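You operate a simulated robot arm through the tools that you are given. There is no shell and no other tool.

The job below is to be done with a simulated robot arm. You get a single attempt, and the scene is never put back.

## Task
Set pellets to 500, hulls to 400 and water to 500 ml.
Fine: close the blue air knob first, as the air clamps the dose knobs, and open it again at the end.

The check looks at the end state, three seconds after you hand in, the way a careful person would. Anything else that was tipped, shoved, dropped, spilled or broken makes it a failure.

## Robot
A 6-joint arm with a fingered hand, fixed in place. Base frame: the origin is on the floor under the middle of its stand, x ahead of it, y to its left, z up. Units: m, rad, N and s.
With the tool pointing down near the work surface it reaches from about 0.5 to 0.96 m from the base axis. Its first joint turns from -2.897 to 2.897 rad. Payload 5 kg.
The TCP is the grasp point between the finger pads, 0.043 m short of the fingertips. In the tool frame z runs along the fingers and y along their closing line. The gripper opens to 0.144 m; its body begins 0.05 m behind the TCP. The gripper is a hand of 5 fingers: y runs from the thumb to the fingers, the wrist lies at [-0.021, -0.133, -0.233] in the tool frame, and closing takes about 1.5 s.
Orientation is that of the tool frame in the base frame, as a unit quaternion [w, x, y, z]. With the fingers straight down and the wrist toward the robot, the tool's x, y and z point along [0, 1, 0], [1, 0, 0] and [0, 0, -1] of the base frame.

## Interface
- The arm moves only by the tool servo_tool. Its argument "steps" is one flat list of numbers, 7 for each row, row after row: the shift along the tool's x, y, z in m, then the turn, a rotation vector about the tool's x, y, z in rad, then the closure in counts, from 0 (fully open) to 255 (shut). In form: [x, y, z, rx, ry, rz, fingers, x, y, z, rx, ry, rz, fingers, ...]. A call has 1 to 20 rows; each row is the pose to reach, as a shift and turn from the pose commanded when the call began, along the tool's axes at that moment. Each row takes 0.2 s and may step no farther than 0.05 m and 0.15 rad from the row before; otherwise, or with a gripper value out of range, the whole call is refused. Where a pose cannot be reached the arm comes as near as it can. A force on the tool above 40 N (or 10 N above the force at the start of the call, whichever is more), or a blocked arm, ends the call early, and 0.2 s more pass. Each finger travels about 0.072 m/s and halts on what it meets, pressing with about 30 N; the grip force reading is that of the motor and also rises with nothing between the fingers. The clock runs only during rows and for 0.2 s after the last one: add rows that repeat a pose to give the fingers time. The reply holds the time, the measured pose of the TCP, the force on the tool along the base axes, the opening and the grip force, in the units named above and with some noise, with the torque about the TCP (base axes, N m) and any sound that the robot's microphone picked up.
- Cameras (640 x 400 px; columns grow to the right, rows downward): "scene" is fixed at [0.045, 0.6538, 1.5688]; the picture's right is [-0.61, -0.79, 0.00], its down [-0.39, 0.30, -0.87] and it looks along [0.69, -0.53, -0.49] (base axes); focal length 323 px, centre (320, 200). "wrist" rides on the gripper at [0.086, -0.109, -0.168] in the tool frame; the picture's right is [-0.80, 0.28, -0.53], its down [-0.54, -0.73, 0.42] and it looks along [-0.27, 0.63, 0.73] (tool axes); focal length 275 px, centre (320, 200). There is no depth. A picture from a camera that has moved, and an enlarged one, comes with that camera's place and axes in the base frame and with its lens. The place of the scene camera against the robot may be out by one fixed shift of up to 0.012 m in any direction.
- grab_frame(camera): a new picture of that camera. It takes no simulated time.
- raise_lower(by): slides the trunk up (or, below 0, down) by that many m; the arm rides with it, the base frame stays. It gives what a move gives, with no picture.
- grasp_type(shape): the hand has 5 fingers and takes this shape, open, in about a second: jaw (thumb against the fingers, like two jaws); tri (thumb and two fingers); tip (a fingertip pinch); poke (one finger out to press); point (the index stretched); flat (the hand flat); cup (the hand cupped); fist (a fist). The gripper value then closes the fingers along that shape, each until it touches; the sizes above hold for jaw. It gives what a move gives, with no picture.
- zoom(camera, box): a new picture of the part [left, top, right, bottom] of that camera's present view, enlarged. It takes no simulated time.
- finish_job(): hands the job in; it is judged then, once.

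Places have to be worked out from the pictures, the camera data and where the tool is seen. Open the gripper and draw the arm clear of the work before you hand the job in, unless the task says otherwise.

The tools are called after "Emit:" by a JSON object that holds its "api" and its "payload". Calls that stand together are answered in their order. servo_tool: Moves the arm, as the interface text tells. Its arguments: {"type":"object","properties":{"steps":{"type":"array","items":{"type":"number"}}},"required":["steps"]} The other tools are called the same way: raise_lower (by) moves the trunk up or down; grasp_type (shape) gives the hand a shape; grab_frame (camera) takes a picture; zoom (camera, box) takes an enlarged picture of a part of a camera's view; finish_job () hands the job in.

At the start:

```text
time_s: 0.0
position: [0.3571, 0.1015, 1.4183]
orientation: [0.0, 0.707, 0.707, 0.0]
ft_force: [-0.1, -0.3, 0.2]
wrist_torque: [-0.02, 0.01, 0.01]
gripper_width: 0.1435
grasp_force: 0.0
shape: jaw
trunk travel left (down, up): [-0.5, 0.09]
```

scene: 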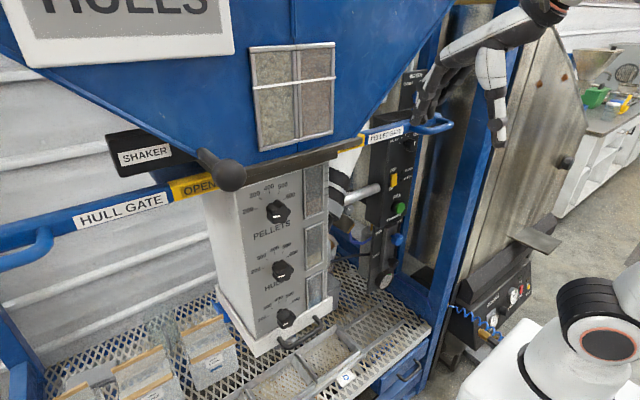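
wrist: 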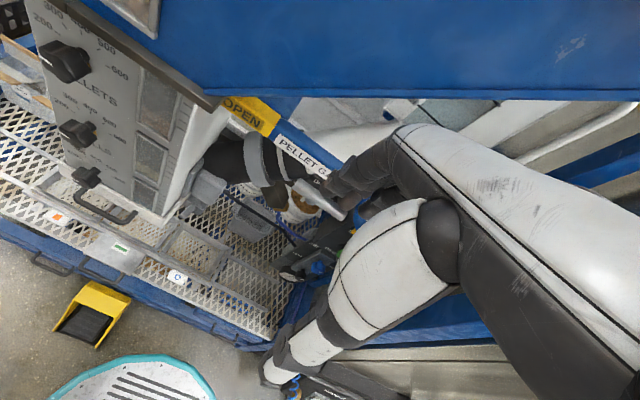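

I will look closer at the knob panel and the black control strip before moving anything.

Emit:
{"api": "zoom", "payload": {"camera": "scene", "box": [200, 150, 360, 350]}}

Emit:
{"api": "zoom", "payload": {"camera": "scene", "box": [340, 90, 460, 300]}}

Emit:
{"api": "zoom", "payload": {"camera": "scene", "box": [430, 220, 560, 350]}}

Emit:
{"api": "zoom", "payload": {"camera": "wrist", "box": [0, 0, 320, 300]}}

```text
2.00 times, centred on (280, 250) of scene
camera zoom: at [0.045, 0.6538, 1.5688], right [-0.61, -0.79, 0.0], down [-0.39, 0.3, -0.87], along [0.69, -0.53, -0.49], focal length 646 px, centre (400, 100)
```

zoom: 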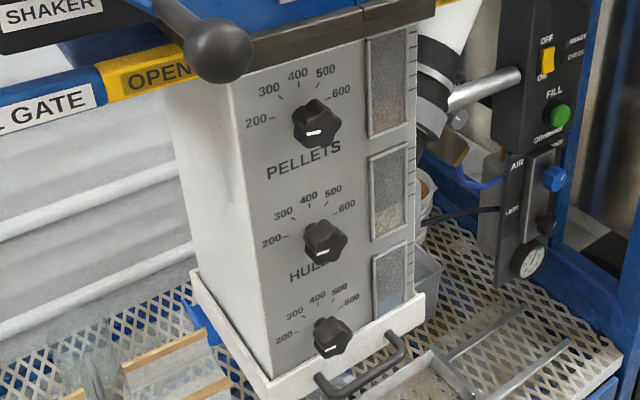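

```text
1.90 times, centred on (400, 195) of scene
camera zoom: at [0.045, 0.6538, 1.5688], right [-0.61, -0.79, 0.0], down [-0.39, 0.3, -0.87], along [0.69, -0.53, -0.49], focal length 615 px, centre (168, 210)
```

zoom: 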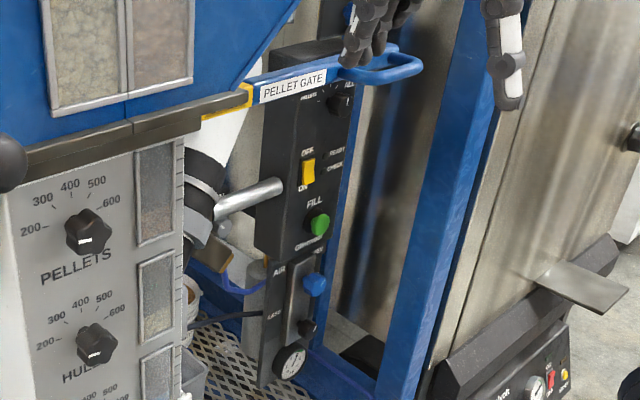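

```text
3.08 times, centred on (495, 285) of scene
camera zoom: at [0.045, 0.6538, 1.5688], right [-0.61, -0.79, 0.0], down [-0.39, 0.3, -0.87], along [0.69, -0.53, -0.49], focal length 993 px, centre (-218, -62)
```

zoom: 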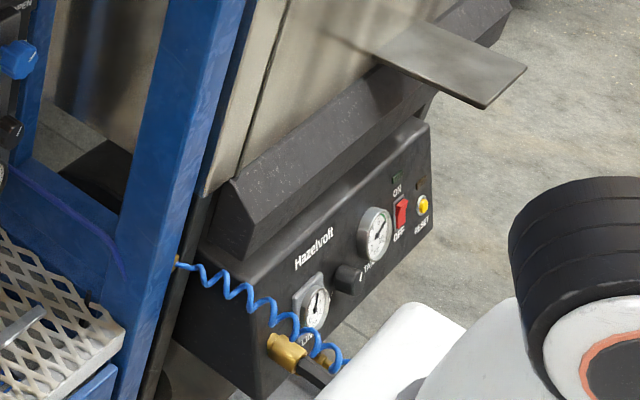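

```text
1.33 times, centred on (160, 150) of wrist
camera zoom: at [0.2505, 0.1871, 1.587], right [0.28, -0.8, 0.53], down [-0.73, -0.54, -0.42], along [0.63, -0.27, -0.73], focal length 367 px, centre (533, 267)
```

zoom: 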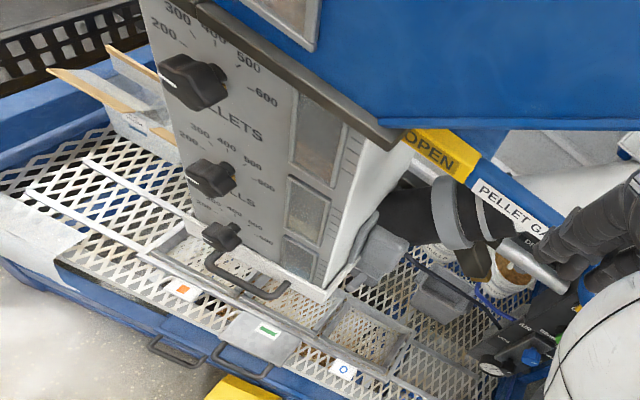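

The dose panel seems to face the robot at x about 0.5, with knobs near y=0.415 and z 1.275, 1.14 and 1.0; the air knob is near (0.635,-0.152,0.867). I'll look closer at the hand's surroundings and the gate handle before moving.

Emit:
{"api": "zoom", "payload": {"camera": "scene", "box": [380, 60, 520, 160]}}

Emit:
{"api": "zoom", "payload": {"camera": "scene", "box": [370, 150, 430, 300]}}

Emit:
{"api": "zoom", "payload": {"camera": "scene", "box": [80, 100, 280, 260]}}

Emit:
{"api": "zoom", "payload": {"camera": "wrist", "box": [240, 140, 400, 300]}}

Emit:
{"api": "zoom", "payload": {"camera": "wrist", "box": [10, 10, 150, 110]}}

```text
4.00 times, centred on (450, 110) of scene
camera zoom: at [0.045, 0.6538, 1.5688], right [-0.61, -0.79, 0.0], down [-0.39, 0.3, -0.87], along [0.69, -0.53, -0.49], focal length 1291 px, centre (-200, 560)
```

zoom: 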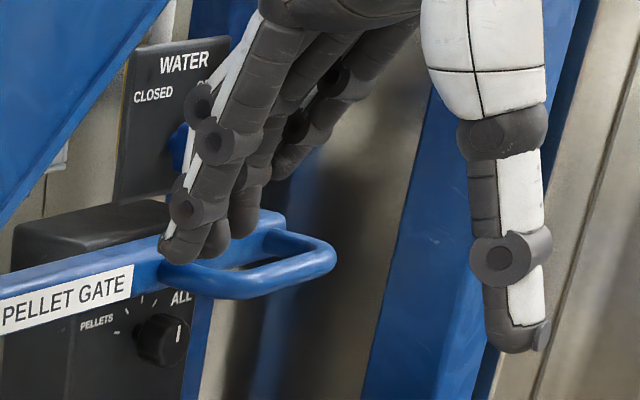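

```text
2.67 times, centred on (400, 225) of scene
camera zoom: at [0.045, 0.6538, 1.5688], right [-0.61, -0.79, 0.0], down [-0.39, 0.3, -0.87], along [0.69, -0.53, -0.49], focal length 861 px, centre (107, 133)
```

zoom: 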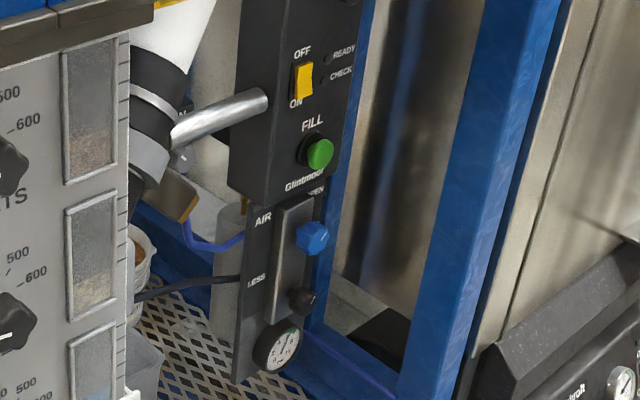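

```text
2.50 times, centred on (180, 180) of scene
camera zoom: at [0.045, 0.6538, 1.5688], right [-0.61, -0.79, 0.0], down [-0.39, 0.3, -0.87], along [0.69, -0.53, -0.49], focal length 807 px, centre (670, 250)
```

zoom: 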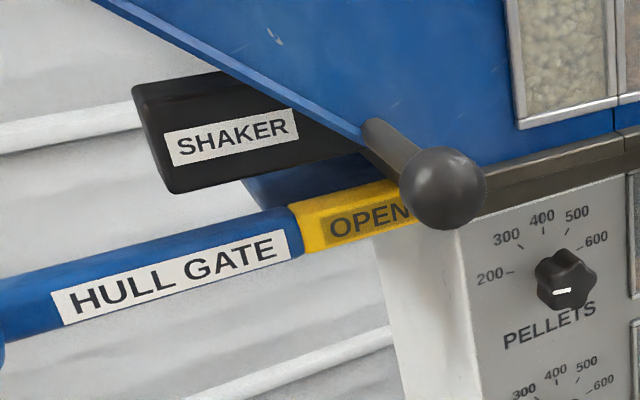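

```text
2.50 times, centred on (320, 220) of wrist
camera zoom: at [0.2505, 0.1871, 1.587], right [0.28, -0.8, 0.53], down [-0.73, -0.54, -0.42], along [0.63, -0.27, -0.73], focal length 688 px, centre (320, 150)
```

zoom: 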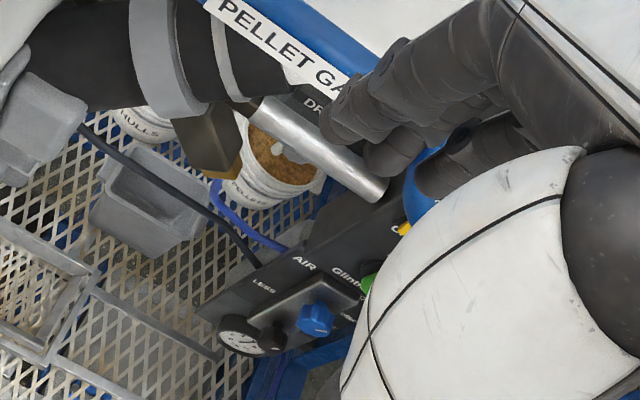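

```text
4.00 times, centred on (80, 60) of wrist
camera zoom: at [0.2505, 0.1871, 1.587], right [0.28, -0.8, 0.53], down [-0.73, -0.54, -0.42], along [0.63, -0.27, -0.73], focal length 1101 px, centre (1280, 760)
```

zoom: 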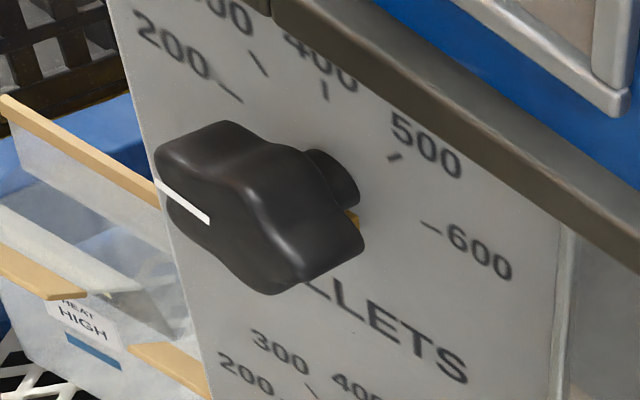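

The fingers hang right over the pellet gate's loop handle, so I'll first lift and draw back a little before turning the hand. I'm also noting there is a separate WATER open/closed panel with a blue knob behind the hand which must not be confused with AIR.

Emit:
{"api": "servo_tool", "payload": {"steps": [0, -0.01, -0.03, 0, 0, 0, 0, 0, -0.04, -0.05, 0, 0, 0, 0, 0, -0.06, -0.05, 0, 0, 0, 0]}}

```text
time_s: 0.8
position: [0.2966, 0.0987, 1.4693]
orientation: [0.0, 0.708, 0.707, 0.0]
ft_force: [0.1, -0.2, 0.4]
wrist_torque: [-0.01, -0.05, -0.03]
gripper_width: 0.1439
grasp_force: 0.0
shape: jaw
trunk travel left (down, up): [-0.5, 0.09]
```

The move worked freely. I'll take pictures to see the WATER panel and the air panel from here.

Emit:
{"api": "grab_frame", "payload": {"camera": "scene"}}

Emit:
{"api": "grab_frame", "payload": {"camera": "wrist"}}

Emit:
{"api": "zoom", "payload": {"camera": "scene", "box": [380, 60, 480, 160]}}

```text
taken
```

scene: 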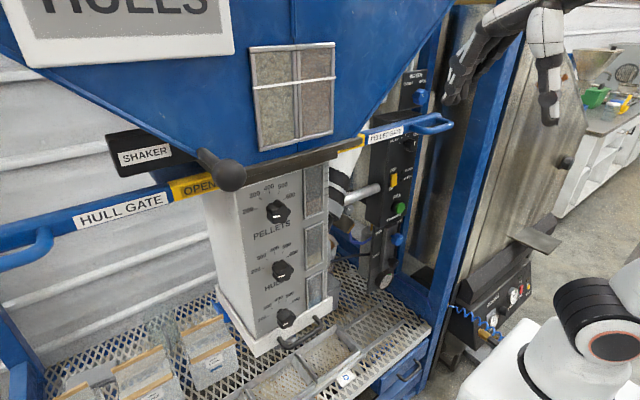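

```text
taken
camera wrist: at [0.1901, 0.185, 1.6377], right [0.28, -0.8, 0.53], down [-0.73, -0.54, -0.42], along [0.63, -0.27, -0.73], focal length 275 px, centre (320, 200)
```

wrist: 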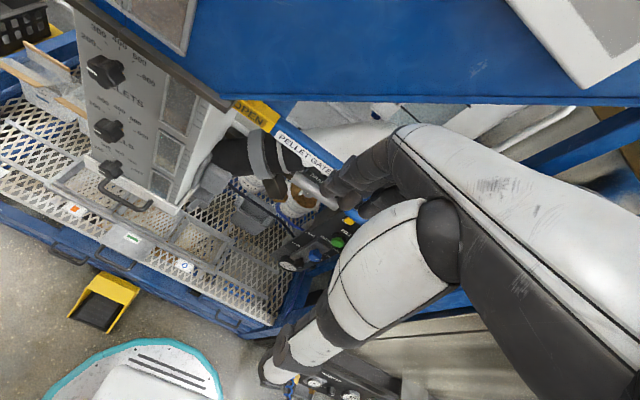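

```text
4.00 times, centred on (430, 110) of scene
camera zoom: at [0.045, 0.6538, 1.5688], right [-0.61, -0.79, 0.0], down [-0.39, 0.3, -0.87], along [0.69, -0.53, -0.49], focal length 1291 px, centre (-120, 560)
```

zoom: 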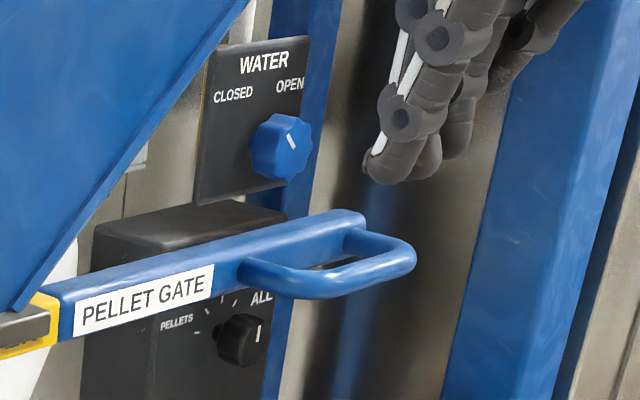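

The WATER valve (blue, currently OPEN) is a separate panel above; AIR is on the lower strip. I'll tilt the hand up 45° about the tool x axis so the wrist camera looks level.

Emit:
{"api": "servo_tool", "payload": {"steps": [0, 0, 0, -0.131, 0, 0, 0, 0, 0, 0, -0.262, 0, 0, 0, 0, 0, 0, -0.393, 0, 0, 0, 0, 0, 0, -0.524, 0, 0, 0, 0, 0, 0, -0.655, 0, 0, 0, 0, 0, 0, -0.785, 0, 0, 0]}}

```text
time_s: 2.2
position: [0.3018, 0.0877, 1.4843]
orientation: [0.238, 0.665, 0.648, 0.284]
ft_force: [-0.2, 0.8, -0.6]
wrist_torque: [0.01, 0.0, 0.02]
gripper_width: 0.1441
grasp_force: 0.0
shape: jaw
trunk travel left (down, up): [-0.5, 0.09]
```

The pose is nearly but not exactly reached, likely a bit too near the base. Let me see what the wrist camera shows.

Emit:
{"api": "grab_frame", "payload": {"camera": "wrist"}}

Emit:
{"api": "grab_frame", "payload": {"camera": "scene"}}

```text
taken
camera wrist: at [0.108, 0.1687, 1.5381], right [-0.16, -0.84, 0.52], down [-0.23, -0.48, -0.84], along [0.96, -0.25, -0.12], focal length 275 px, centre (320, 200)
```

wrist: 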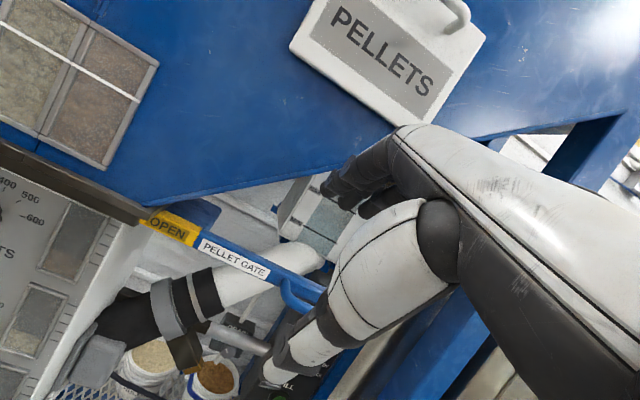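

```text
taken
```

scene: 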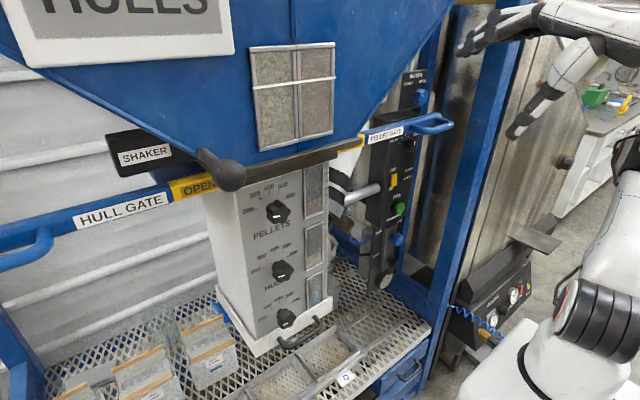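

The hand is clear of the gate loop by about 4–5 cm horizontally, so I'll lower the trunk in stages toward the air panel height.

Emit:
{"api": "raise_lower", "payload": {"by": -0.25}}

Emit:
{"api": "grab_frame", "payload": {"camera": "wrist"}}

Emit:
{"api": "grab_frame", "payload": {"camera": "scene"}}

```text
time_s: 4.8
position: [0.3015, 0.0897, 1.2288]
orientation: [0.251, 0.661, 0.65, 0.28]
ft_force: [0.1, 0.2, -0.8]
wrist_torque: [-0.02, -0.03, 0.01]
gripper_width: 0.1441
grasp_force: 0.0
shape: jaw
trunk travel left (down, up): [-0.25, 0.34]
```

```text
taken
camera wrist: at [0.1076, 0.1733, 1.2772], right [-0.17, -0.82, 0.54], down [-0.22, -0.51, -0.83], along [0.96, -0.26, -0.1], focal length 275 px, centre (320, 200)
```

wrist: 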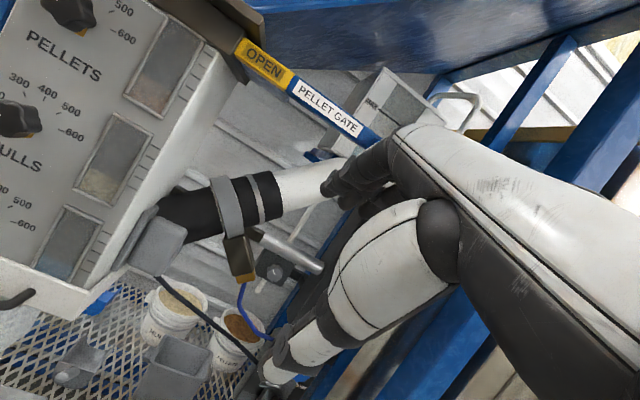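

```text
taken
```

scene: 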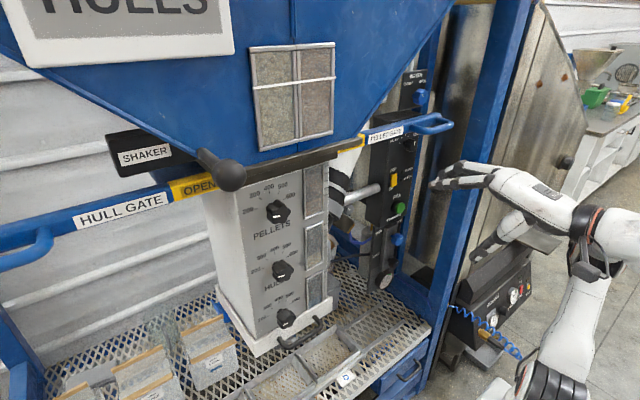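

The hand is now below gate level and clear. I'll slide left (+y, tool x) 0.2 m so the wrist camera faces the dose panel and I can read the knobs.

Emit:
{"api": "servo_tool", "payload": {"steps": [0.05, 0, 0, 0, 0, 0, 0, 0.1, 0, 0, 0, 0, 0, 0, 0.15, 0, 0, 0, 0, 0, 0, 0.2, 0, 0, 0, 0, 0, 0]}}

Emit:
{"api": "grab_frame", "payload": {"camera": "wrist"}}

```text
time_s: 5.5
position: [0.3092, 0.1455, 1.2602]
orientation: [0.198, 0.681, 0.623, 0.33]
ft_force: [0.1, -1.3, -1.1]
wrist_torque: [0.05, 0.01, 0.07]
gripper_width: 0.144
grasp_force: 0.1
shape: jaw
trunk travel left (down, up): [-0.25, 0.34]
stopped in row 3: the arm was blocked; the commanded pose is now the measured one
```

```text
taken
camera wrist: at [0.1157, 0.2219, 1.323], right [-0.17, -0.9, 0.41], down [-0.23, -0.37, -0.9], along [0.96, -0.25, -0.14], focal length 275 px, centre (320, 200)
```

wrist: 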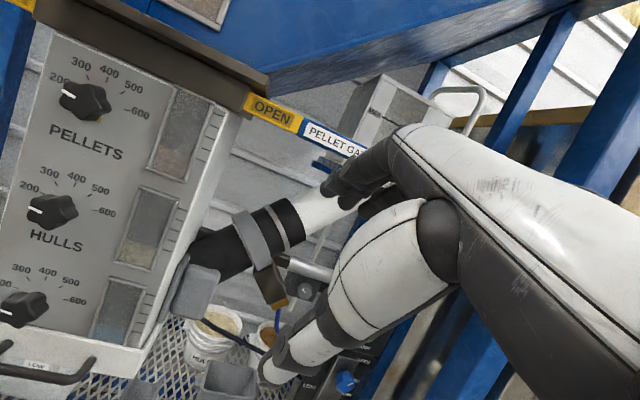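

The arm stopped at what looks like its own reach limit (too close to the base), but the view of the dose panel is good. Zooming in to read the knobs.

Emit:
{"api": "zoom", "payload": {"camera": "wrist", "box": [40, 50, 160, 160]}}

Emit:
{"api": "zoom", "payload": {"camera": "wrist", "box": [0, 160, 130, 250]}}

Emit:
{"api": "zoom", "payload": {"camera": "wrist", "box": [0, 250, 130, 395]}}

Emit:
{"api": "zoom", "payload": {"camera": "wrist", "box": [250, 320, 430, 400]}}

```text
3.64 times, centred on (100, 105) of wrist
camera zoom: at [0.1157, 0.2219, 1.323], right [-0.17, -0.9, 0.41], down [-0.23, -0.37, -0.9], along [0.96, -0.25, -0.14], focal length 1001 px, centre (1120, 546)
```

zoom: 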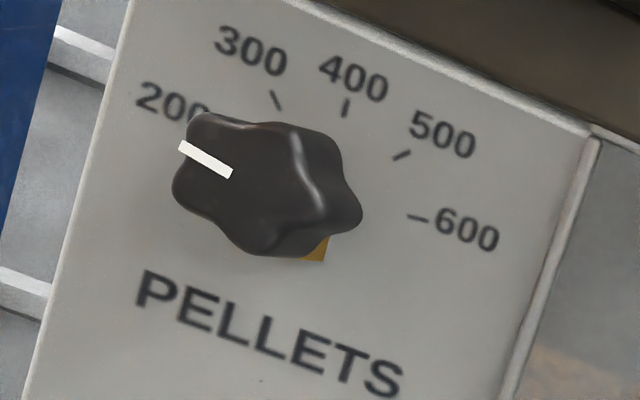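

```text
4.44 times, centred on (65, 205) of wrist
camera zoom: at [0.1157, 0.2219, 1.323], right [-0.17, -0.9, 0.41], down [-0.23, -0.37, -0.9], along [0.96, -0.25, -0.14], focal length 1224 px, centre (1453, 178)
```

zoom: 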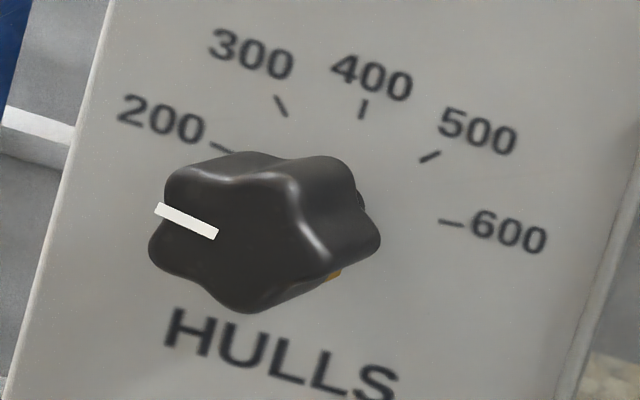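

```text
2.76 times, centred on (65, 322) of wrist
camera zoom: at [0.1157, 0.2219, 1.323], right [-0.17, -0.9, 0.41], down [-0.23, -0.37, -0.9], along [0.96, -0.25, -0.14], focal length 759 px, centre (1023, -138)
```

zoom: 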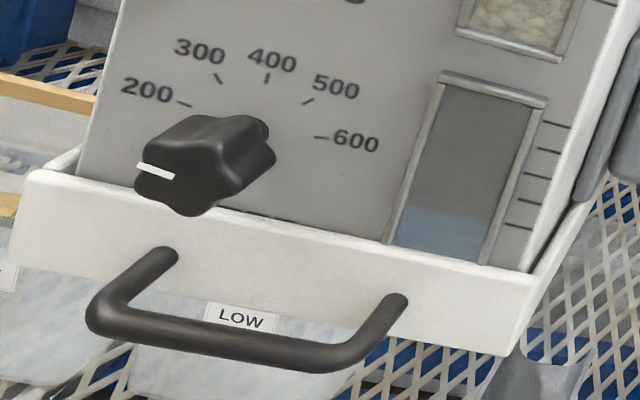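

```text
3.56 times, centred on (340, 360) of wrist
camera zoom: at [0.1157, 0.2219, 1.323], right [-0.17, -0.9, 0.41], down [-0.23, -0.37, -0.9], along [0.96, -0.25, -0.14], focal length 979 px, centre (249, -369)
```

zoom: 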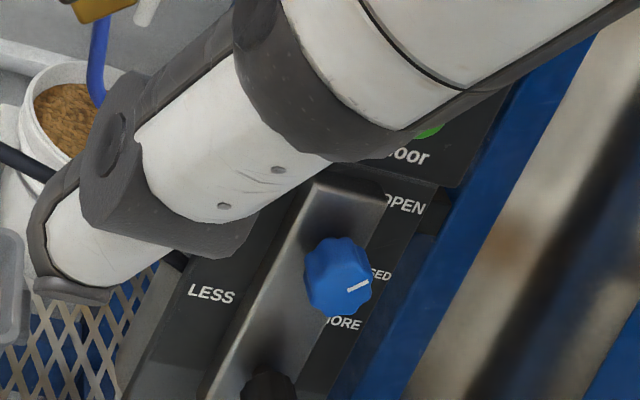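

All three dose knobs point at 200 (ticks are 40° apart: 200 at −80°, 400 straight up, 600 at +80°). I'll lower the trunk the rest of the way to work on the AIR knob, with the hand staying at x<0.4 in free space.

Emit:
{"api": "raise_lower", "payload": {"by": -0.2}}

Emit:
{"api": "grab_frame", "payload": {"camera": "scene"}}

Emit:
{"api": "grab_frame", "payload": {"camera": "wrist"}}

```text
time_s: 7.7
position: [0.3088, 0.1469, 1.0613]
orientation: [0.2, 0.68, 0.624, 0.33]
ft_force: [0.1, -0.4, -0.3]
wrist_torque: [0.0, 0.03, 0.0]
gripper_width: 0.144
grasp_force: 0.0
shape: jaw
trunk travel left (down, up): [-0.05, 0.54]
```

```text
taken
```

scene: 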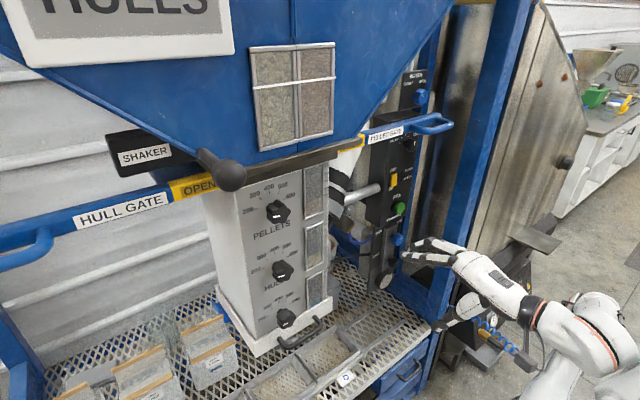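

```text
taken
camera wrist: at [0.115, 0.2228, 1.1219], right [-0.17, -0.9, 0.41], down [-0.23, -0.37, -0.9], along [0.96, -0.25, -0.14], focal length 275 px, centre (320, 200)
```

wrist: 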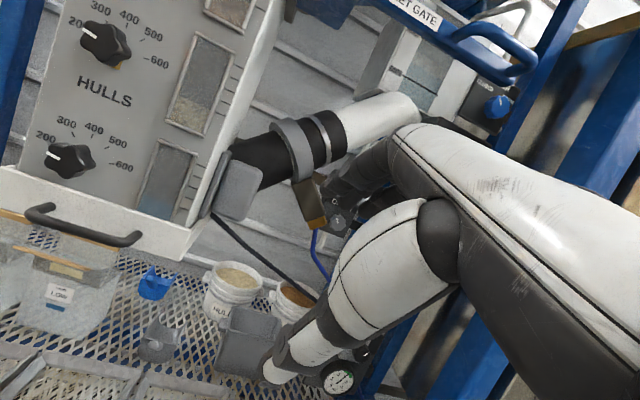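

The table mesh is much lower (about z 0.44), so the space before the air strip is free. I'll move to about (0.42, -0.12, 0.95) with a clean 45° tilt to look at the AIR knob closely.

Emit:
{"api": "servo_tool", "payload": {"steps": [-0.0405, 0.0061, 0.0168, -0.0023, -0.0202, -0.0211, 0, -0.0809, 0.0122, 0.0336, -0.0046, -0.0404, -0.0422, 0, -0.1214, 0.0183, 0.0504, -0.0069, -0.0606, -0.0633, 0, -0.1618, 0.0244, 0.0672, -0.0091, -0.0809, -0.0843, 0, -0.2023, 0.0305, 0.084, -0.0114, -0.1011, -0.1054, 0, -0.2428, 0.0366, 0.1007, -0.0137, -0.1213, -0.1264, 0, -0.2832, 0.0427, 0.1175, -0.016, -0.1415, -0.1475, 0]}}

Emit:
{"api": "grab_frame", "payload": {"camera": "wrist"}}

Emit:
{"api": "grab_frame", "payload": {"camera": "scene"}}

```text
time_s: 9.0
position: [0.278, 0.1883, 0.8752]
orientation: [0.219, 0.249, 0.939, 0.094]
ft_force: [0.7, 0.2, -2.0]
wrist_torque: [-0.02, 0.02, 0.0]
gripper_width: 0.1437
grasp_force: 0.1
shape: jaw
out of reach, approached as far as the arm can: row 3
trunk travel left (down, up): [-0.05, 0.54]
stopped in row 6: the arm was blocked; the commanded pose is now the measured one
```

```text
taken
camera wrist: at [0.0883, 0.128, 0.9599], right [0.5, -0.2, 0.84], down [0.31, -0.87, -0.39], along [0.81, 0.45, -0.37], focal length 275 px, centre (320, 200)
```

wrist: 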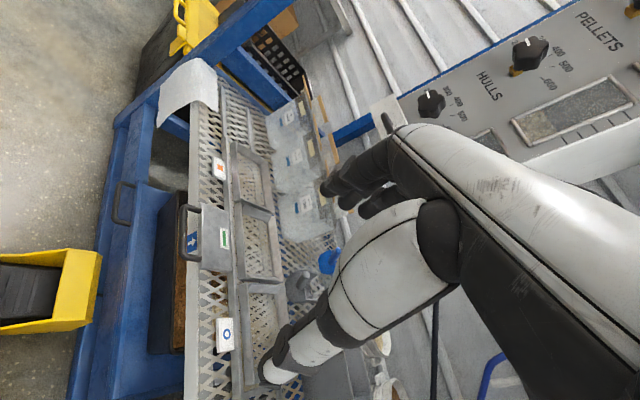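

```text
taken
```

scene: 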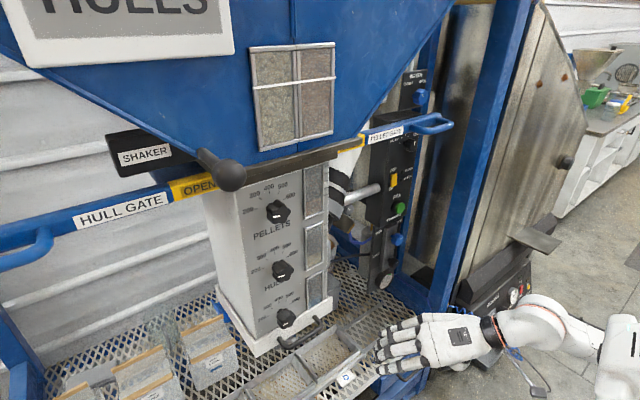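

The previous tilt put the wrist nearly over the base axis, so the arm wandered; the fix is to work farther out. I'll first translate outward to about (0.48, 0.09, 0.925), which is open space between the dose box and the air strip, holding orientation.

Emit:
{"api": "servo_tool", "payload": {"steps": [-0.0376, 0.0023, 0.0067, 0, 0, 0, 0, -0.0751, 0.0046, 0.0135, 0, 0, 0, 0, -0.1127, 0.0069, 0.0202, 0, 0, 0, 0, -0.1502, 0.0091, 0.0269, 0, 0, 0, 0, -0.1878, 0.0114, 0.0337, 0, 0, 0, 0, -0.2253, 0.0137, 0.0404, 0, 0, 0, 0]}}

Emit:
{"api": "grab_frame", "payload": {"camera": "scene"}}

```text
time_s: 9.4
position: [0.2362, 0.2378, 0.8911]
orientation: [0.209, 0.093, 0.964, 0.136]
ft_force: [0.7, -0.5, -0.4]
wrist_torque: [0.0, 0.0, -0.02]
gripper_width: 0.1438
grasp_force: 0.1
shape: jaw
trunk travel left (down, up): [-0.05, 0.54]
stopped in row 2: the arm was blocked; the commanded pose is now the measured one
```

```text
taken
```

scene: 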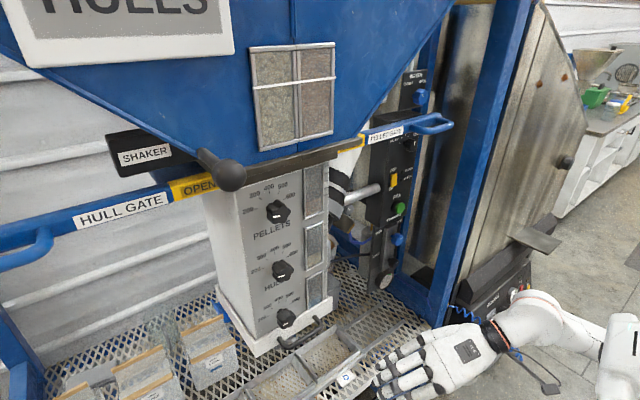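

The hand went sideways because the wrist is folded too close to the base axis. I'll go in small steps, moving the wrist radially outward: Δ≈(+0.15,+0.03,0), after dropping the trunk 5 cm so the fingers pass well beneath the LOW drawer handle (z≈0.945).

Emit:
{"api": "raise_lower", "payload": {"by": -0.05}}

Emit:
{"api": "servo_tool", "payload": {"steps": [-0.0127, 0.0047, 0.0071, 0, 0, 0, 0, -0.0254, 0.0094, 0.0142, 0, 0, 0, 0, -0.0382, 0.014, 0.0213, 0, 0, 0, 0, -0.0509, 0.0187, 0.0284, 0, 0, 0, 0, -0.0636, 0.0234, 0.0355, 0, 0, 0, 0]}}

Emit:
{"api": "grab_frame", "payload": {"camera": "scene"}}

```text
time_s: 10.3
position: [0.2424, 0.2461, 0.834]
orientation: [0.2, 0.091, 0.967, 0.127]
ft_force: [-0.1, 0.5, 0.6]
wrist_torque: [0.01, -0.01, 0.0]
gripper_width: 0.1437
grasp_force: 0.0
shape: jaw
trunk travel left (down, up): [0.0, 0.59]
```

```text
time_s: 11.1
position: [0.2274, 0.275, 0.8445]
orientation: [0.207, 0.014, 0.965, 0.162]
ft_force: [-0.4, -0.2, -0.8]
wrist_torque: [0.03, 0.01, 0.05]
gripper_width: 0.1439
grasp_force: 0.1
shape: jaw
trunk travel left (down, up): [0.0, 0.59]
stopped in row 3: the arm was blocked; the commanded pose is now the measured one
```

```text
taken
```

scene: 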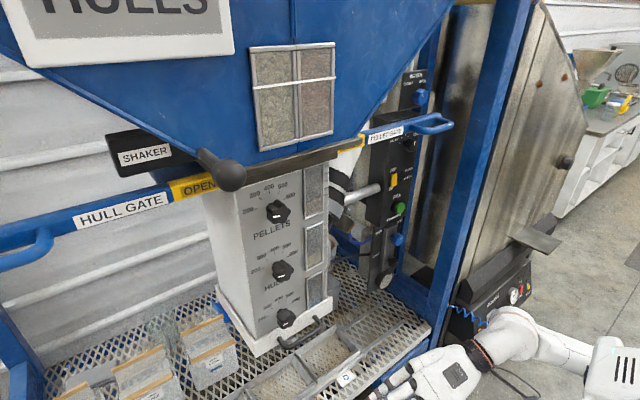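

The wrist is slowly moving outward, but the hand has yawed about 80°. I'll try undoing the yaw: swing the hand back clockwise about the wrist in small steps, with a slight outward shift.

Emit:
{"api": "servo_tool", "payload": {"steps": [-0.0232, -0.0085, 0.0075, 0.0395, -0.0318, 0.0863, 0, -0.0458, -0.0188, 0.014, 0.079, -0.0636, 0.1725, 0, -0.0676, -0.0307, 0.0196, 0.1185, -0.0954, 0.2588, 0, -0.0884, -0.0441, 0.0242, 0.158, -0.1272, 0.345, 0]}}

Emit:
{"api": "grab_frame", "payload": {"camera": "scene"}}

```text
time_s: 12.1
position: [0.2984, 0.2412, 0.8489]
orientation: [0.233, 0.174, 0.947, 0.132]
ft_force: [-0.3, -0.2, 0.1]
wrist_torque: [-0.05, -0.01, -0.03]
gripper_width: 0.1436
grasp_force: 0.0
shape: jaw
trunk travel left (down, up): [0.0, 0.59]
```

```text
taken
```

scene: 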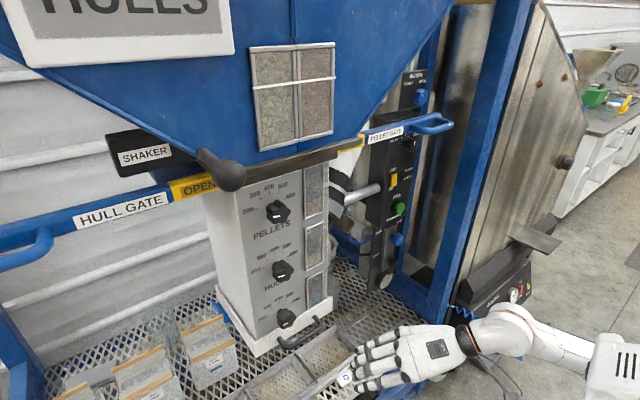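

That followed properly. Continuing the same swing (0.6 rad more) while shifting the wrist outward; the space there is open.

Emit:
{"api": "servo_tool", "payload": {"steps": [-0.0301, -0.0079, 0.0108, 0.0395, -0.0318, 0.0863, 0, -0.0595, -0.0174, 0.0208, 0.079, -0.0636, 0.1725, 0, -0.0882, -0.0288, 0.0297, 0.1185, -0.0954, 0.2588, 0, -0.1158, -0.0417, 0.0376, 0.158, -0.1272, 0.345, 0, -0.1424, -0.056, 0.0445, 0.1975, -0.159, 0.4313, 0, -0.1675, -0.0715, 0.0502, 0.237, -0.1908, 0.5175, 0]}}

Emit:
{"api": "grab_frame", "payload": {"camera": "scene"}}

Emit:
{"api": "grab_frame", "payload": {"camera": "wrist"}}

```text
time_s: 12.6
position: [0.2992, 0.2528, 0.8551]
orientation: [0.238, 0.173, 0.946, 0.133]
ft_force: [0.6, -0.8, -0.1]
wrist_torque: [0.0, 0.02, -0.03]
gripper_width: 0.1441
grasp_force: 0.1
shape: jaw
trunk travel left (down, up): [0.0, 0.59]
stopped in row 2: the arm was blocked; the commanded pose is now the measured one
```

```text
taken
```

scene: 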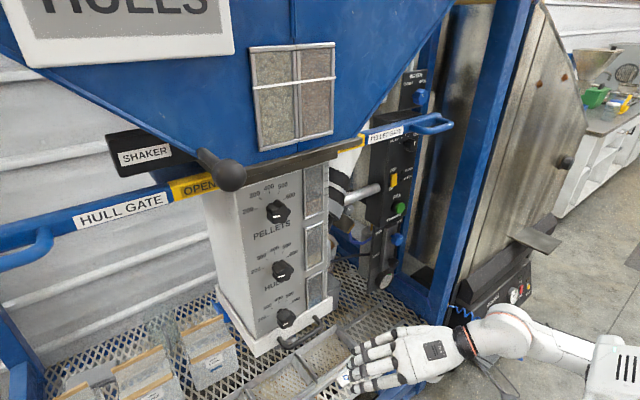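

```text
taken
camera wrist: at [0.1177, 0.1586, 0.9264], right [0.47, -0.14, 0.87], down [0.47, -0.8, -0.38], along [0.75, 0.59, -0.3], focal length 275 px, centre (320, 200)
```

wrist: 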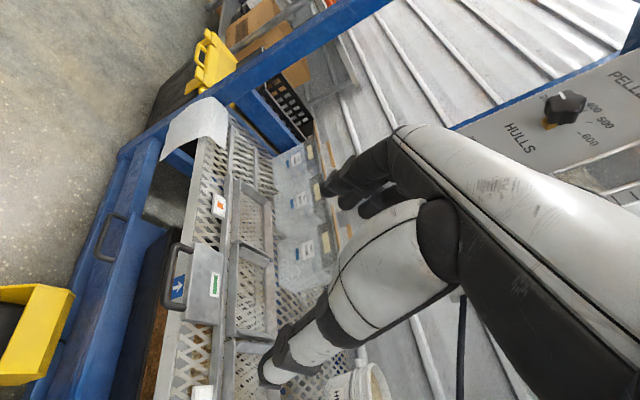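

Blocked again after a short way. I'll zoom on the arm to understand its posture.

Emit:
{"api": "zoom", "payload": {"camera": "scene", "box": [380, 260, 640, 400]}}

```text
2.46 times, centred on (510, 330) of scene
camera zoom: at [0.045, 0.6538, 1.5688], right [-0.61, -0.79, 0.0], down [-0.39, 0.3, -0.87], along [0.69, -0.53, -0.49], focal length 795 px, centre (-148, -120)
```

zoom: 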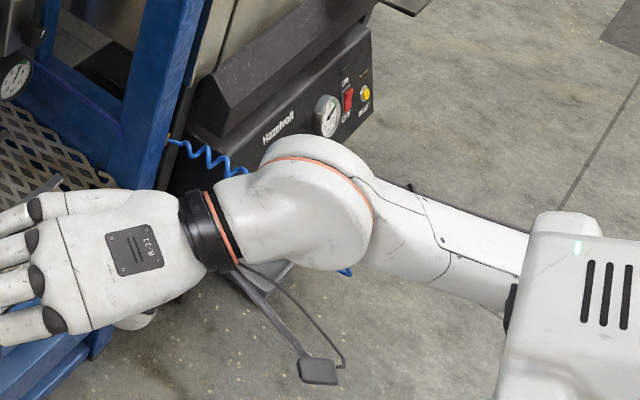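

The wrist sits almost over the shoulder. Tilting the tool to point straight down while holding the TCP moves the wrist outward (to about r=0.28), which should free the arm; I'll do that slowly.

Emit:
{"api": "servo_tool", "payload": {"steps": [0, 0, 0, 0.05, 0.061, 0, 0, 0, 0, 0, 0.101, 0.122, 0, 0, 0, 0, 0, 0.151, 0.183, 0, 0, 0, 0, 0, 0.202, 0.245, 0, 0, 0, 0, 0, 0.252, 0.306, 0, 0, 0, 0, 0, 0.303, 0.367, 0, 0, 0, 0, 0, 0.353, 0.428, 0, 0]}}

Emit:
{"api": "grab_frame", "payload": {"camera": "scene"}}

```text
time_s: 13.8
position: [0.2552, 0.2788, 0.8638]
orientation: [0.078, 0.108, 0.99, 0.054]
ft_force: [-0.1, -0.9, -0.5]
wrist_torque: [0.01, -0.01, 0.02]
gripper_width: 0.1439
grasp_force: 0.0
shape: jaw
trunk travel left (down, up): [0.0, 0.59]
stopped in row 6: the arm was blocked; the commanded pose is now the measured one
```

```text
taken
```

scene: 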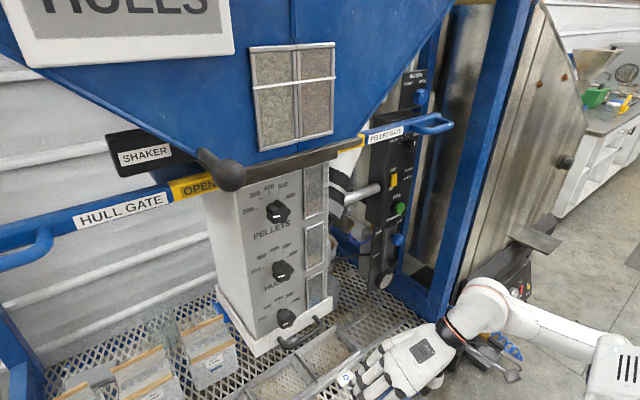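

The wrist is out at r≈0.24 now. I'll try a slow straight outward (+x) translation of 6 cm.

Emit:
{"api": "servo_tool", "payload": {"steps": [-0.0097, 0.002, 0.0017, 0, 0, 0, 0, -0.0193, 0.0041, 0.0033, 0, 0, 0, 0, -0.029, 0.0061, 0.005, 0, 0, 0, 0, -0.0387, 0.0082, 0.0067, 0, 0, 0, 0, -0.0483, 0.0102, 0.0083, 0, 0, 0, 0, -0.058, 0.0123, 0.01, 0, 0, 0, 0]}}

Emit:
{"api": "grab_frame", "payload": {"camera": "scene"}}

```text
time_s: 15.1
position: [0.2541, 0.3047, 0.8762]
orientation: [0.085, 0.034, 0.993, 0.072]
ft_force: [0.2, -0.2, 0.5]
wrist_torque: [0.03, 0.05, -0.01]
gripper_width: 0.1441
grasp_force: 0.2
shape: jaw
trunk travel left (down, up): [0.0, 0.59]
stopped in row 6: the arm was blocked; the commanded pose is now the measured one
```

```text
taken
```

scene: 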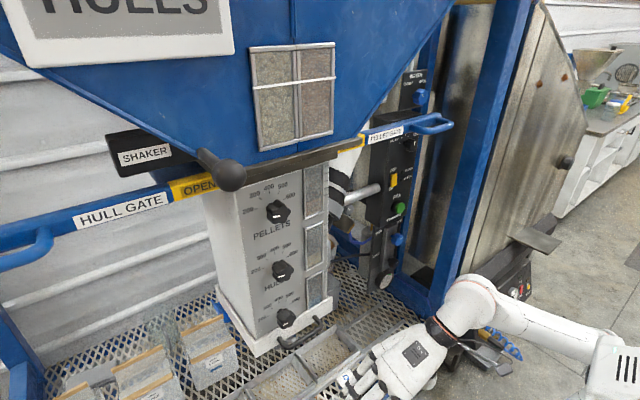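

Something (probably joint 1 or a wrist joint at its limit after passing over the base axis) prevents swinging right. I'll look closely at the arm's posture.

Emit:
{"api": "zoom", "payload": {"camera": "scene", "box": [500, 270, 640, 400]}}

Emit:
{"api": "grab_frame", "payload": {"camera": "wrist"}}

```text
3.08 times, centred on (570, 335) of scene
camera zoom: at [0.045, 0.6538, 1.5688], right [-0.61, -0.79, 0.0], down [-0.39, 0.3, -0.87], along [0.69, -0.53, -0.49], focal length 993 px, centre (-449, -215)
```

zoom: 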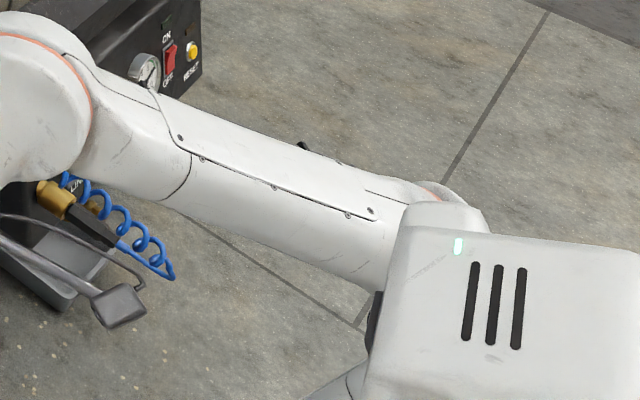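

```text
taken
camera wrist: at [0.1352, 0.1822, 1.0096], right [0.71, 0.14, 0.69], down [0.57, -0.7, -0.43], along [0.43, 0.7, -0.58], focal length 275 px, centre (320, 200)
```

wrist: 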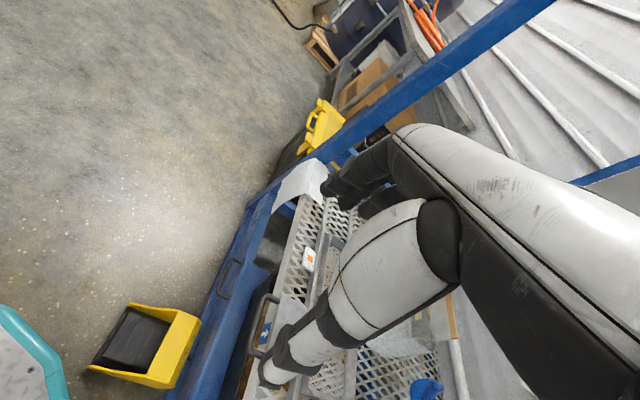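

I'll run a small test: rotate the whole pose +0.15 rad about the base axis (away from the machine) to see whether joint 1 moves freely that way.

Emit:
{"api": "servo_tool", "payload": {"steps": [0.0163, 0.0113, -0.001, -0.0082, 0.0075, -0.0487, 0, 0.033, 0.0218, -0.0022, -0.0164, 0.0149, -0.0974, 0, 0.0503, 0.0314, -0.0037, -0.0246, 0.0224, -0.1461, 0, 0.0503, 0.0314, -0.0037, -0.0246, 0.0224, -0.1461, 0]}}

```text
time_s: 16.1
position: [0.207, 0.3491, 0.8692]
orientation: [0.079, -0.034, 0.994, 0.067]
ft_force: [-0.6, -0.3, 0.4]
wrist_torque: [-0.02, 0.01, 0.0]
gripper_width: 0.1438
grasp_force: 0.1
shape: jaw
trunk travel left (down, up): [0.0, 0.59]
```

That tracked well. Now test a 6 cm radial move outward along this azimuth, still well in front of the panel.

Emit:
{"api": "servo_tool", "payload": {"steps": [-0.0076, 0.0062, 0.0021, 0, 0, 0, 0, -0.0152, 0.0124, 0.0041, 0, 0, 0, 0, -0.0229, 0.0186, 0.0062, 0, 0, 0, 0, -0.0305, 0.0247, 0.0083, 0, 0, 0, 0, -0.0381, 0.0309, 0.0103, 0, 0, 0, 0, -0.0457, 0.0371, 0.0124, 0, 0, 0, 0]}}

Emit:
{"api": "grab_frame", "payload": {"camera": "scene"}}

```text
time_s: 17.5
position: [0.2513, 0.3917, 0.8684]
orientation: [0.08, -0.036, 0.994, 0.067]
ft_force: [0.3, -0.1, -0.3]
wrist_torque: [0.04, -0.02, -0.02]
gripper_width: 0.144
grasp_force: 0.1
shape: jaw
trunk travel left (down, up): [0.0, 0.59]
```

```text
taken
```

scene: 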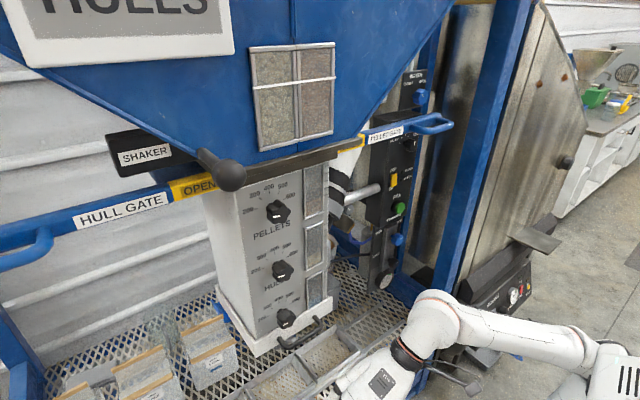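

Radial motion works here. Now I'll test swinging the whole pose clockwise about the base axis (−0.3 rad) at this larger radius.

Emit:
{"api": "servo_tool", "payload": {"steps": [-0.0182, -0.0144, 0.0011, 0.0081, -0.0064, 0.0489, 0, -0.0357, -0.0297, 0.002, 0.0162, -0.0128, 0.0978, 0, -0.0525, -0.0458, 0.0026, 0.0243, -0.0192, 0.1467, 0, -0.0684, -0.0628, 0.003, 0.0324, -0.0256, 0.1956, 0, -0.0835, -0.0805, 0.0032, 0.0405, -0.032, 0.2445, 0, -0.0977, -0.0989, 0.0031, 0.0486, -0.0384, 0.2934, 0]}}

Emit:
{"api": "grab_frame", "payload": {"camera": "scene"}}

```text
time_s: 18.9
position: [0.3553, 0.2995, 0.8688]
orientation: [0.088, 0.115, 0.988, 0.054]
ft_force: [-0.3, 0.4, 0.8]
wrist_torque: [-0.03, -0.01, 0.02]
gripper_width: 0.1437
grasp_force: 0.0
shape: jaw
trunk travel left (down, up): [0.0, 0.59]
```

```text
taken
```

scene: 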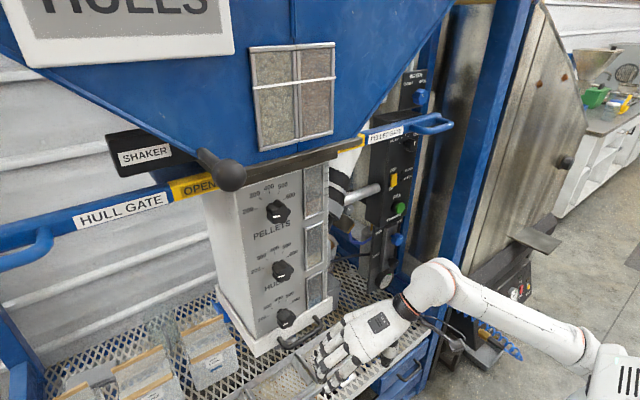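

Tracking is exact here — the trouble was only the wrist being too close to the base axis, so I'll keep it beyond r≈0.33. Now I swing the arm right toward the air strip while yawing the hand back, stopping at about (0.50, −0.01, 0.87).

Emit:
{"api": "servo_tool", "payload": {"steps": [-0.0321, -0.0202, 0.0026, 0.0181, -0.0143, 0.1101, 0, -0.0627, -0.0433, 0.0047, 0.0362, -0.0286, 0.2203, 0, -0.0915, -0.0691, 0.006, 0.0543, -0.0429, 0.3304, 0, -0.1182, -0.0976, 0.0067, 0.0725, -0.0572, 0.4406, 0, -0.1425, -0.1285, 0.0067, 0.0906, -0.0714, 0.5507, 0, -0.1644, -0.1618, 0.006, 0.1087, -0.0857, 0.6608, 0, -0.1835, -0.1969, 0.0046, 0.1268, -0.1, 0.771, 0, -0.1995, -0.2338, 0.0024, 0.1449, -0.1143, 0.8811, 0, -0.2125, -0.272, -0.0004, 0.163, -0.1286, 0.9912, 0]}}

Emit:
{"api": "grab_frame", "payload": {"camera": "scene"}}

Emit:
{"api": "grab_frame", "payload": {"camera": "wrist"}}

```text
time_s: 20.9
position: [0.5019, -0.0121, 0.8683]
orientation: [0.103, 0.58, 0.808, 0.005]
ft_force: [0.5, 0.8, 0.3]
wrist_torque: [0.0, -0.02, 0.0]
gripper_width: 0.144
grasp_force: 0.0
shape: jaw
trunk travel left (down, up): [0.0, 0.59]
```

```text
taken
```

scene: 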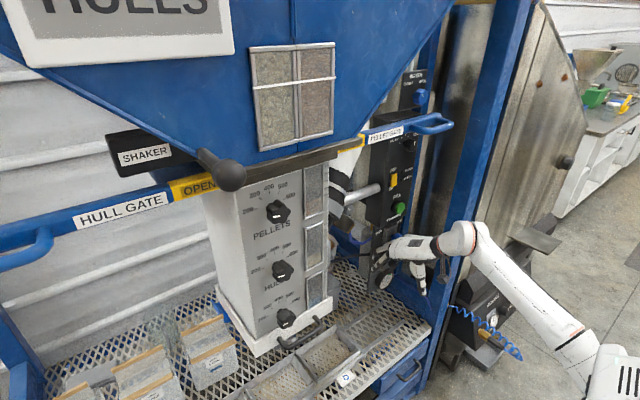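

```text
taken
camera wrist: at [0.3462, 0.052, 1.0051], right [0.42, -0.6, 0.69], down [-0.44, -0.79, -0.42], along [0.8, -0.13, -0.59], focal length 275 px, centre (320, 200)
```

wrist: 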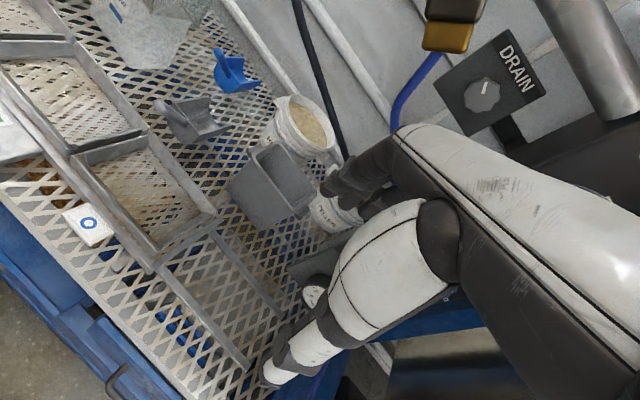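

The arm is well-behaved again at (0.50, −0.01, 0.87). To read the AIR knob, I'll move to tool-down at about (0.42, −0.20, 0.95), where the knob should appear above the fingers in the wrist view.

Emit:
{"api": "servo_tool", "payload": {"steps": [-0.0272, -0.0209, -0.012, 0.0256, 0.0233, 0.0542, 0, -0.0544, -0.0417, -0.0241, 0.0511, 0.0466, 0.1084, 0, -0.0816, -0.0626, -0.0361, 0.0767, 0.0699, 0.1626, 0, -0.1087, -0.0835, -0.0481, 0.1023, 0.0932, 0.2167, 0, -0.1359, -0.1043, -0.0602, 0.1278, 0.1165, 0.2709, 0, -0.1631, -0.1252, -0.0722, 0.1534, 0.1398, 0.3251, 0]}}

Emit:
{"api": "grab_frame", "payload": {"camera": "wrist"}}

Emit:
{"api": "grab_frame", "payload": {"camera": "scene"}}

```text
time_s: 22.2
position: [0.429, -0.1732, 0.9433]
orientation: [0.003, 0.689, 0.724, 0.008]
ft_force: [-1.1, 25.4, -6.4]
wrist_torque: [-1.8, 0.1, 0.74]
gripper_width: 0.1443
grasp_force: 0.1
shape: jaw
trunk travel left (down, up): [0.0, 0.59]
stopped in row 6: the force on the tool passed its limit at 63 N (the readings are from after the stop); the commanded pose is now the measured one
```

```text
taken
camera wrist: at [0.3147, -0.0941, 1.1089], right [0.31, -0.79, 0.53], down [-0.69, -0.57, -0.44], along [0.65, -0.23, -0.72], focal length 275 px, centre (320, 200)
```

wrist: 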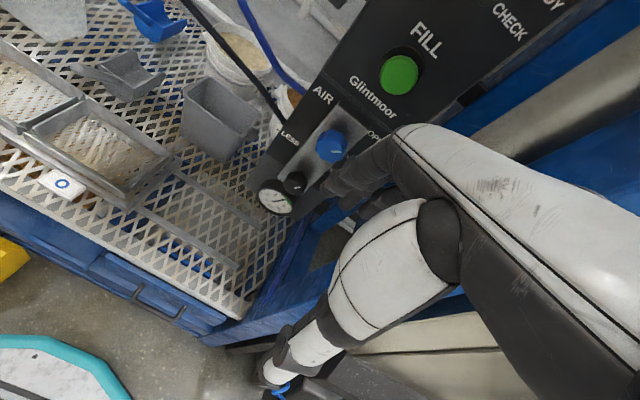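

```text
taken
```

scene: 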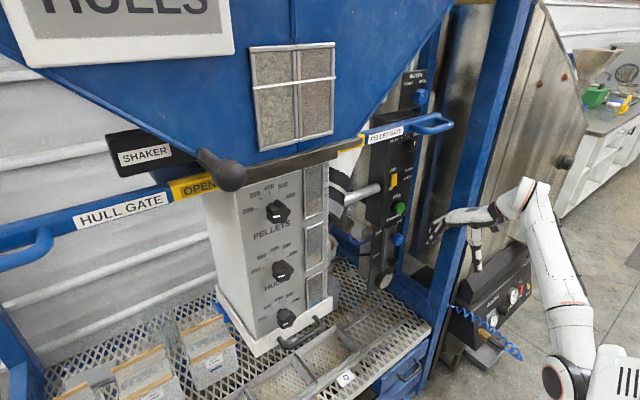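

I touched the blue corner post on the right (reaction +y, contact near x 0.46, z 1.01), so the post is nearer than thought. I'll back off 5 cm to the left right away.

Emit:
{"api": "servo_tool", "payload": {"steps": [0.025, 0, 0, 0, 0, 0, 0, 0.05, 0, 0, 0, 0, 0, 0]}}

Emit:
{"api": "grab_frame", "payload": {"camera": "wrist"}}

Emit:
{"api": "zoom", "payload": {"camera": "wrist", "box": [260, 60, 420, 220]}}

Emit:
{"api": "zoom", "payload": {"camera": "scene", "box": [360, 150, 560, 350]}}

```text
time_s: 22.8
position: [0.4272, -0.1276, 0.9414]
orientation: [0.003, 0.693, 0.721, 0.008]
ft_force: [0.8, -1.0, -1.2]
wrist_torque: [0.04, -0.01, 0.03]
gripper_width: 0.1438
grasp_force: 0.1
shape: jaw
trunk travel left (down, up): [0.0, 0.59]
```

```text
taken
camera wrist: at [0.313, -0.047, 1.1079], right [0.31, -0.79, 0.53], down [-0.7, -0.57, -0.44], along [0.65, -0.24, -0.72], focal length 275 px, centre (320, 200)
```

wrist: 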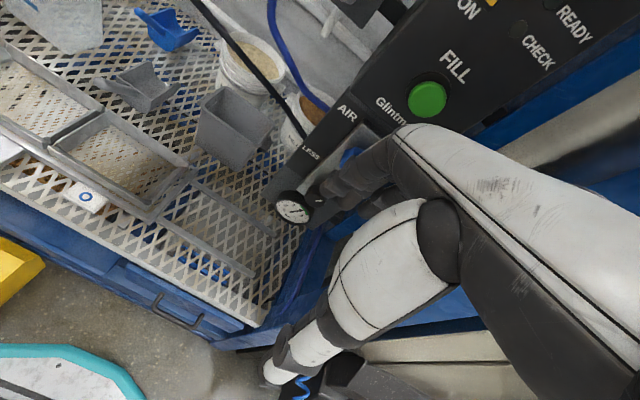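

```text
2.50 times, centred on (340, 140) of wrist
camera zoom: at [0.313, -0.047, 1.1079], right [0.31, -0.79, 0.53], down [-0.7, -0.57, -0.44], along [0.65, -0.24, -0.72], focal length 688 px, centre (270, 350)
```

zoom: 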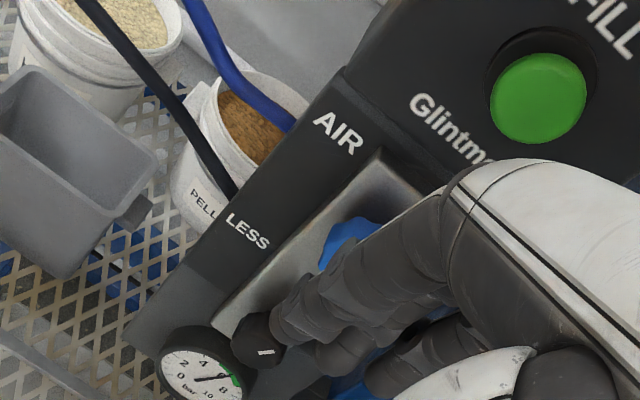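

```text
2.00 times, centred on (460, 250) of scene
camera zoom: at [0.045, 0.6538, 1.5688], right [-0.61, -0.79, 0.0], down [-0.39, 0.3, -0.87], along [0.69, -0.53, -0.49], focal length 646 px, centre (40, 100)
```

zoom: 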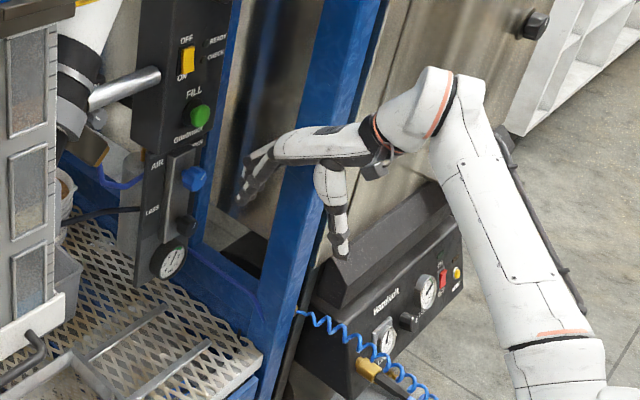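

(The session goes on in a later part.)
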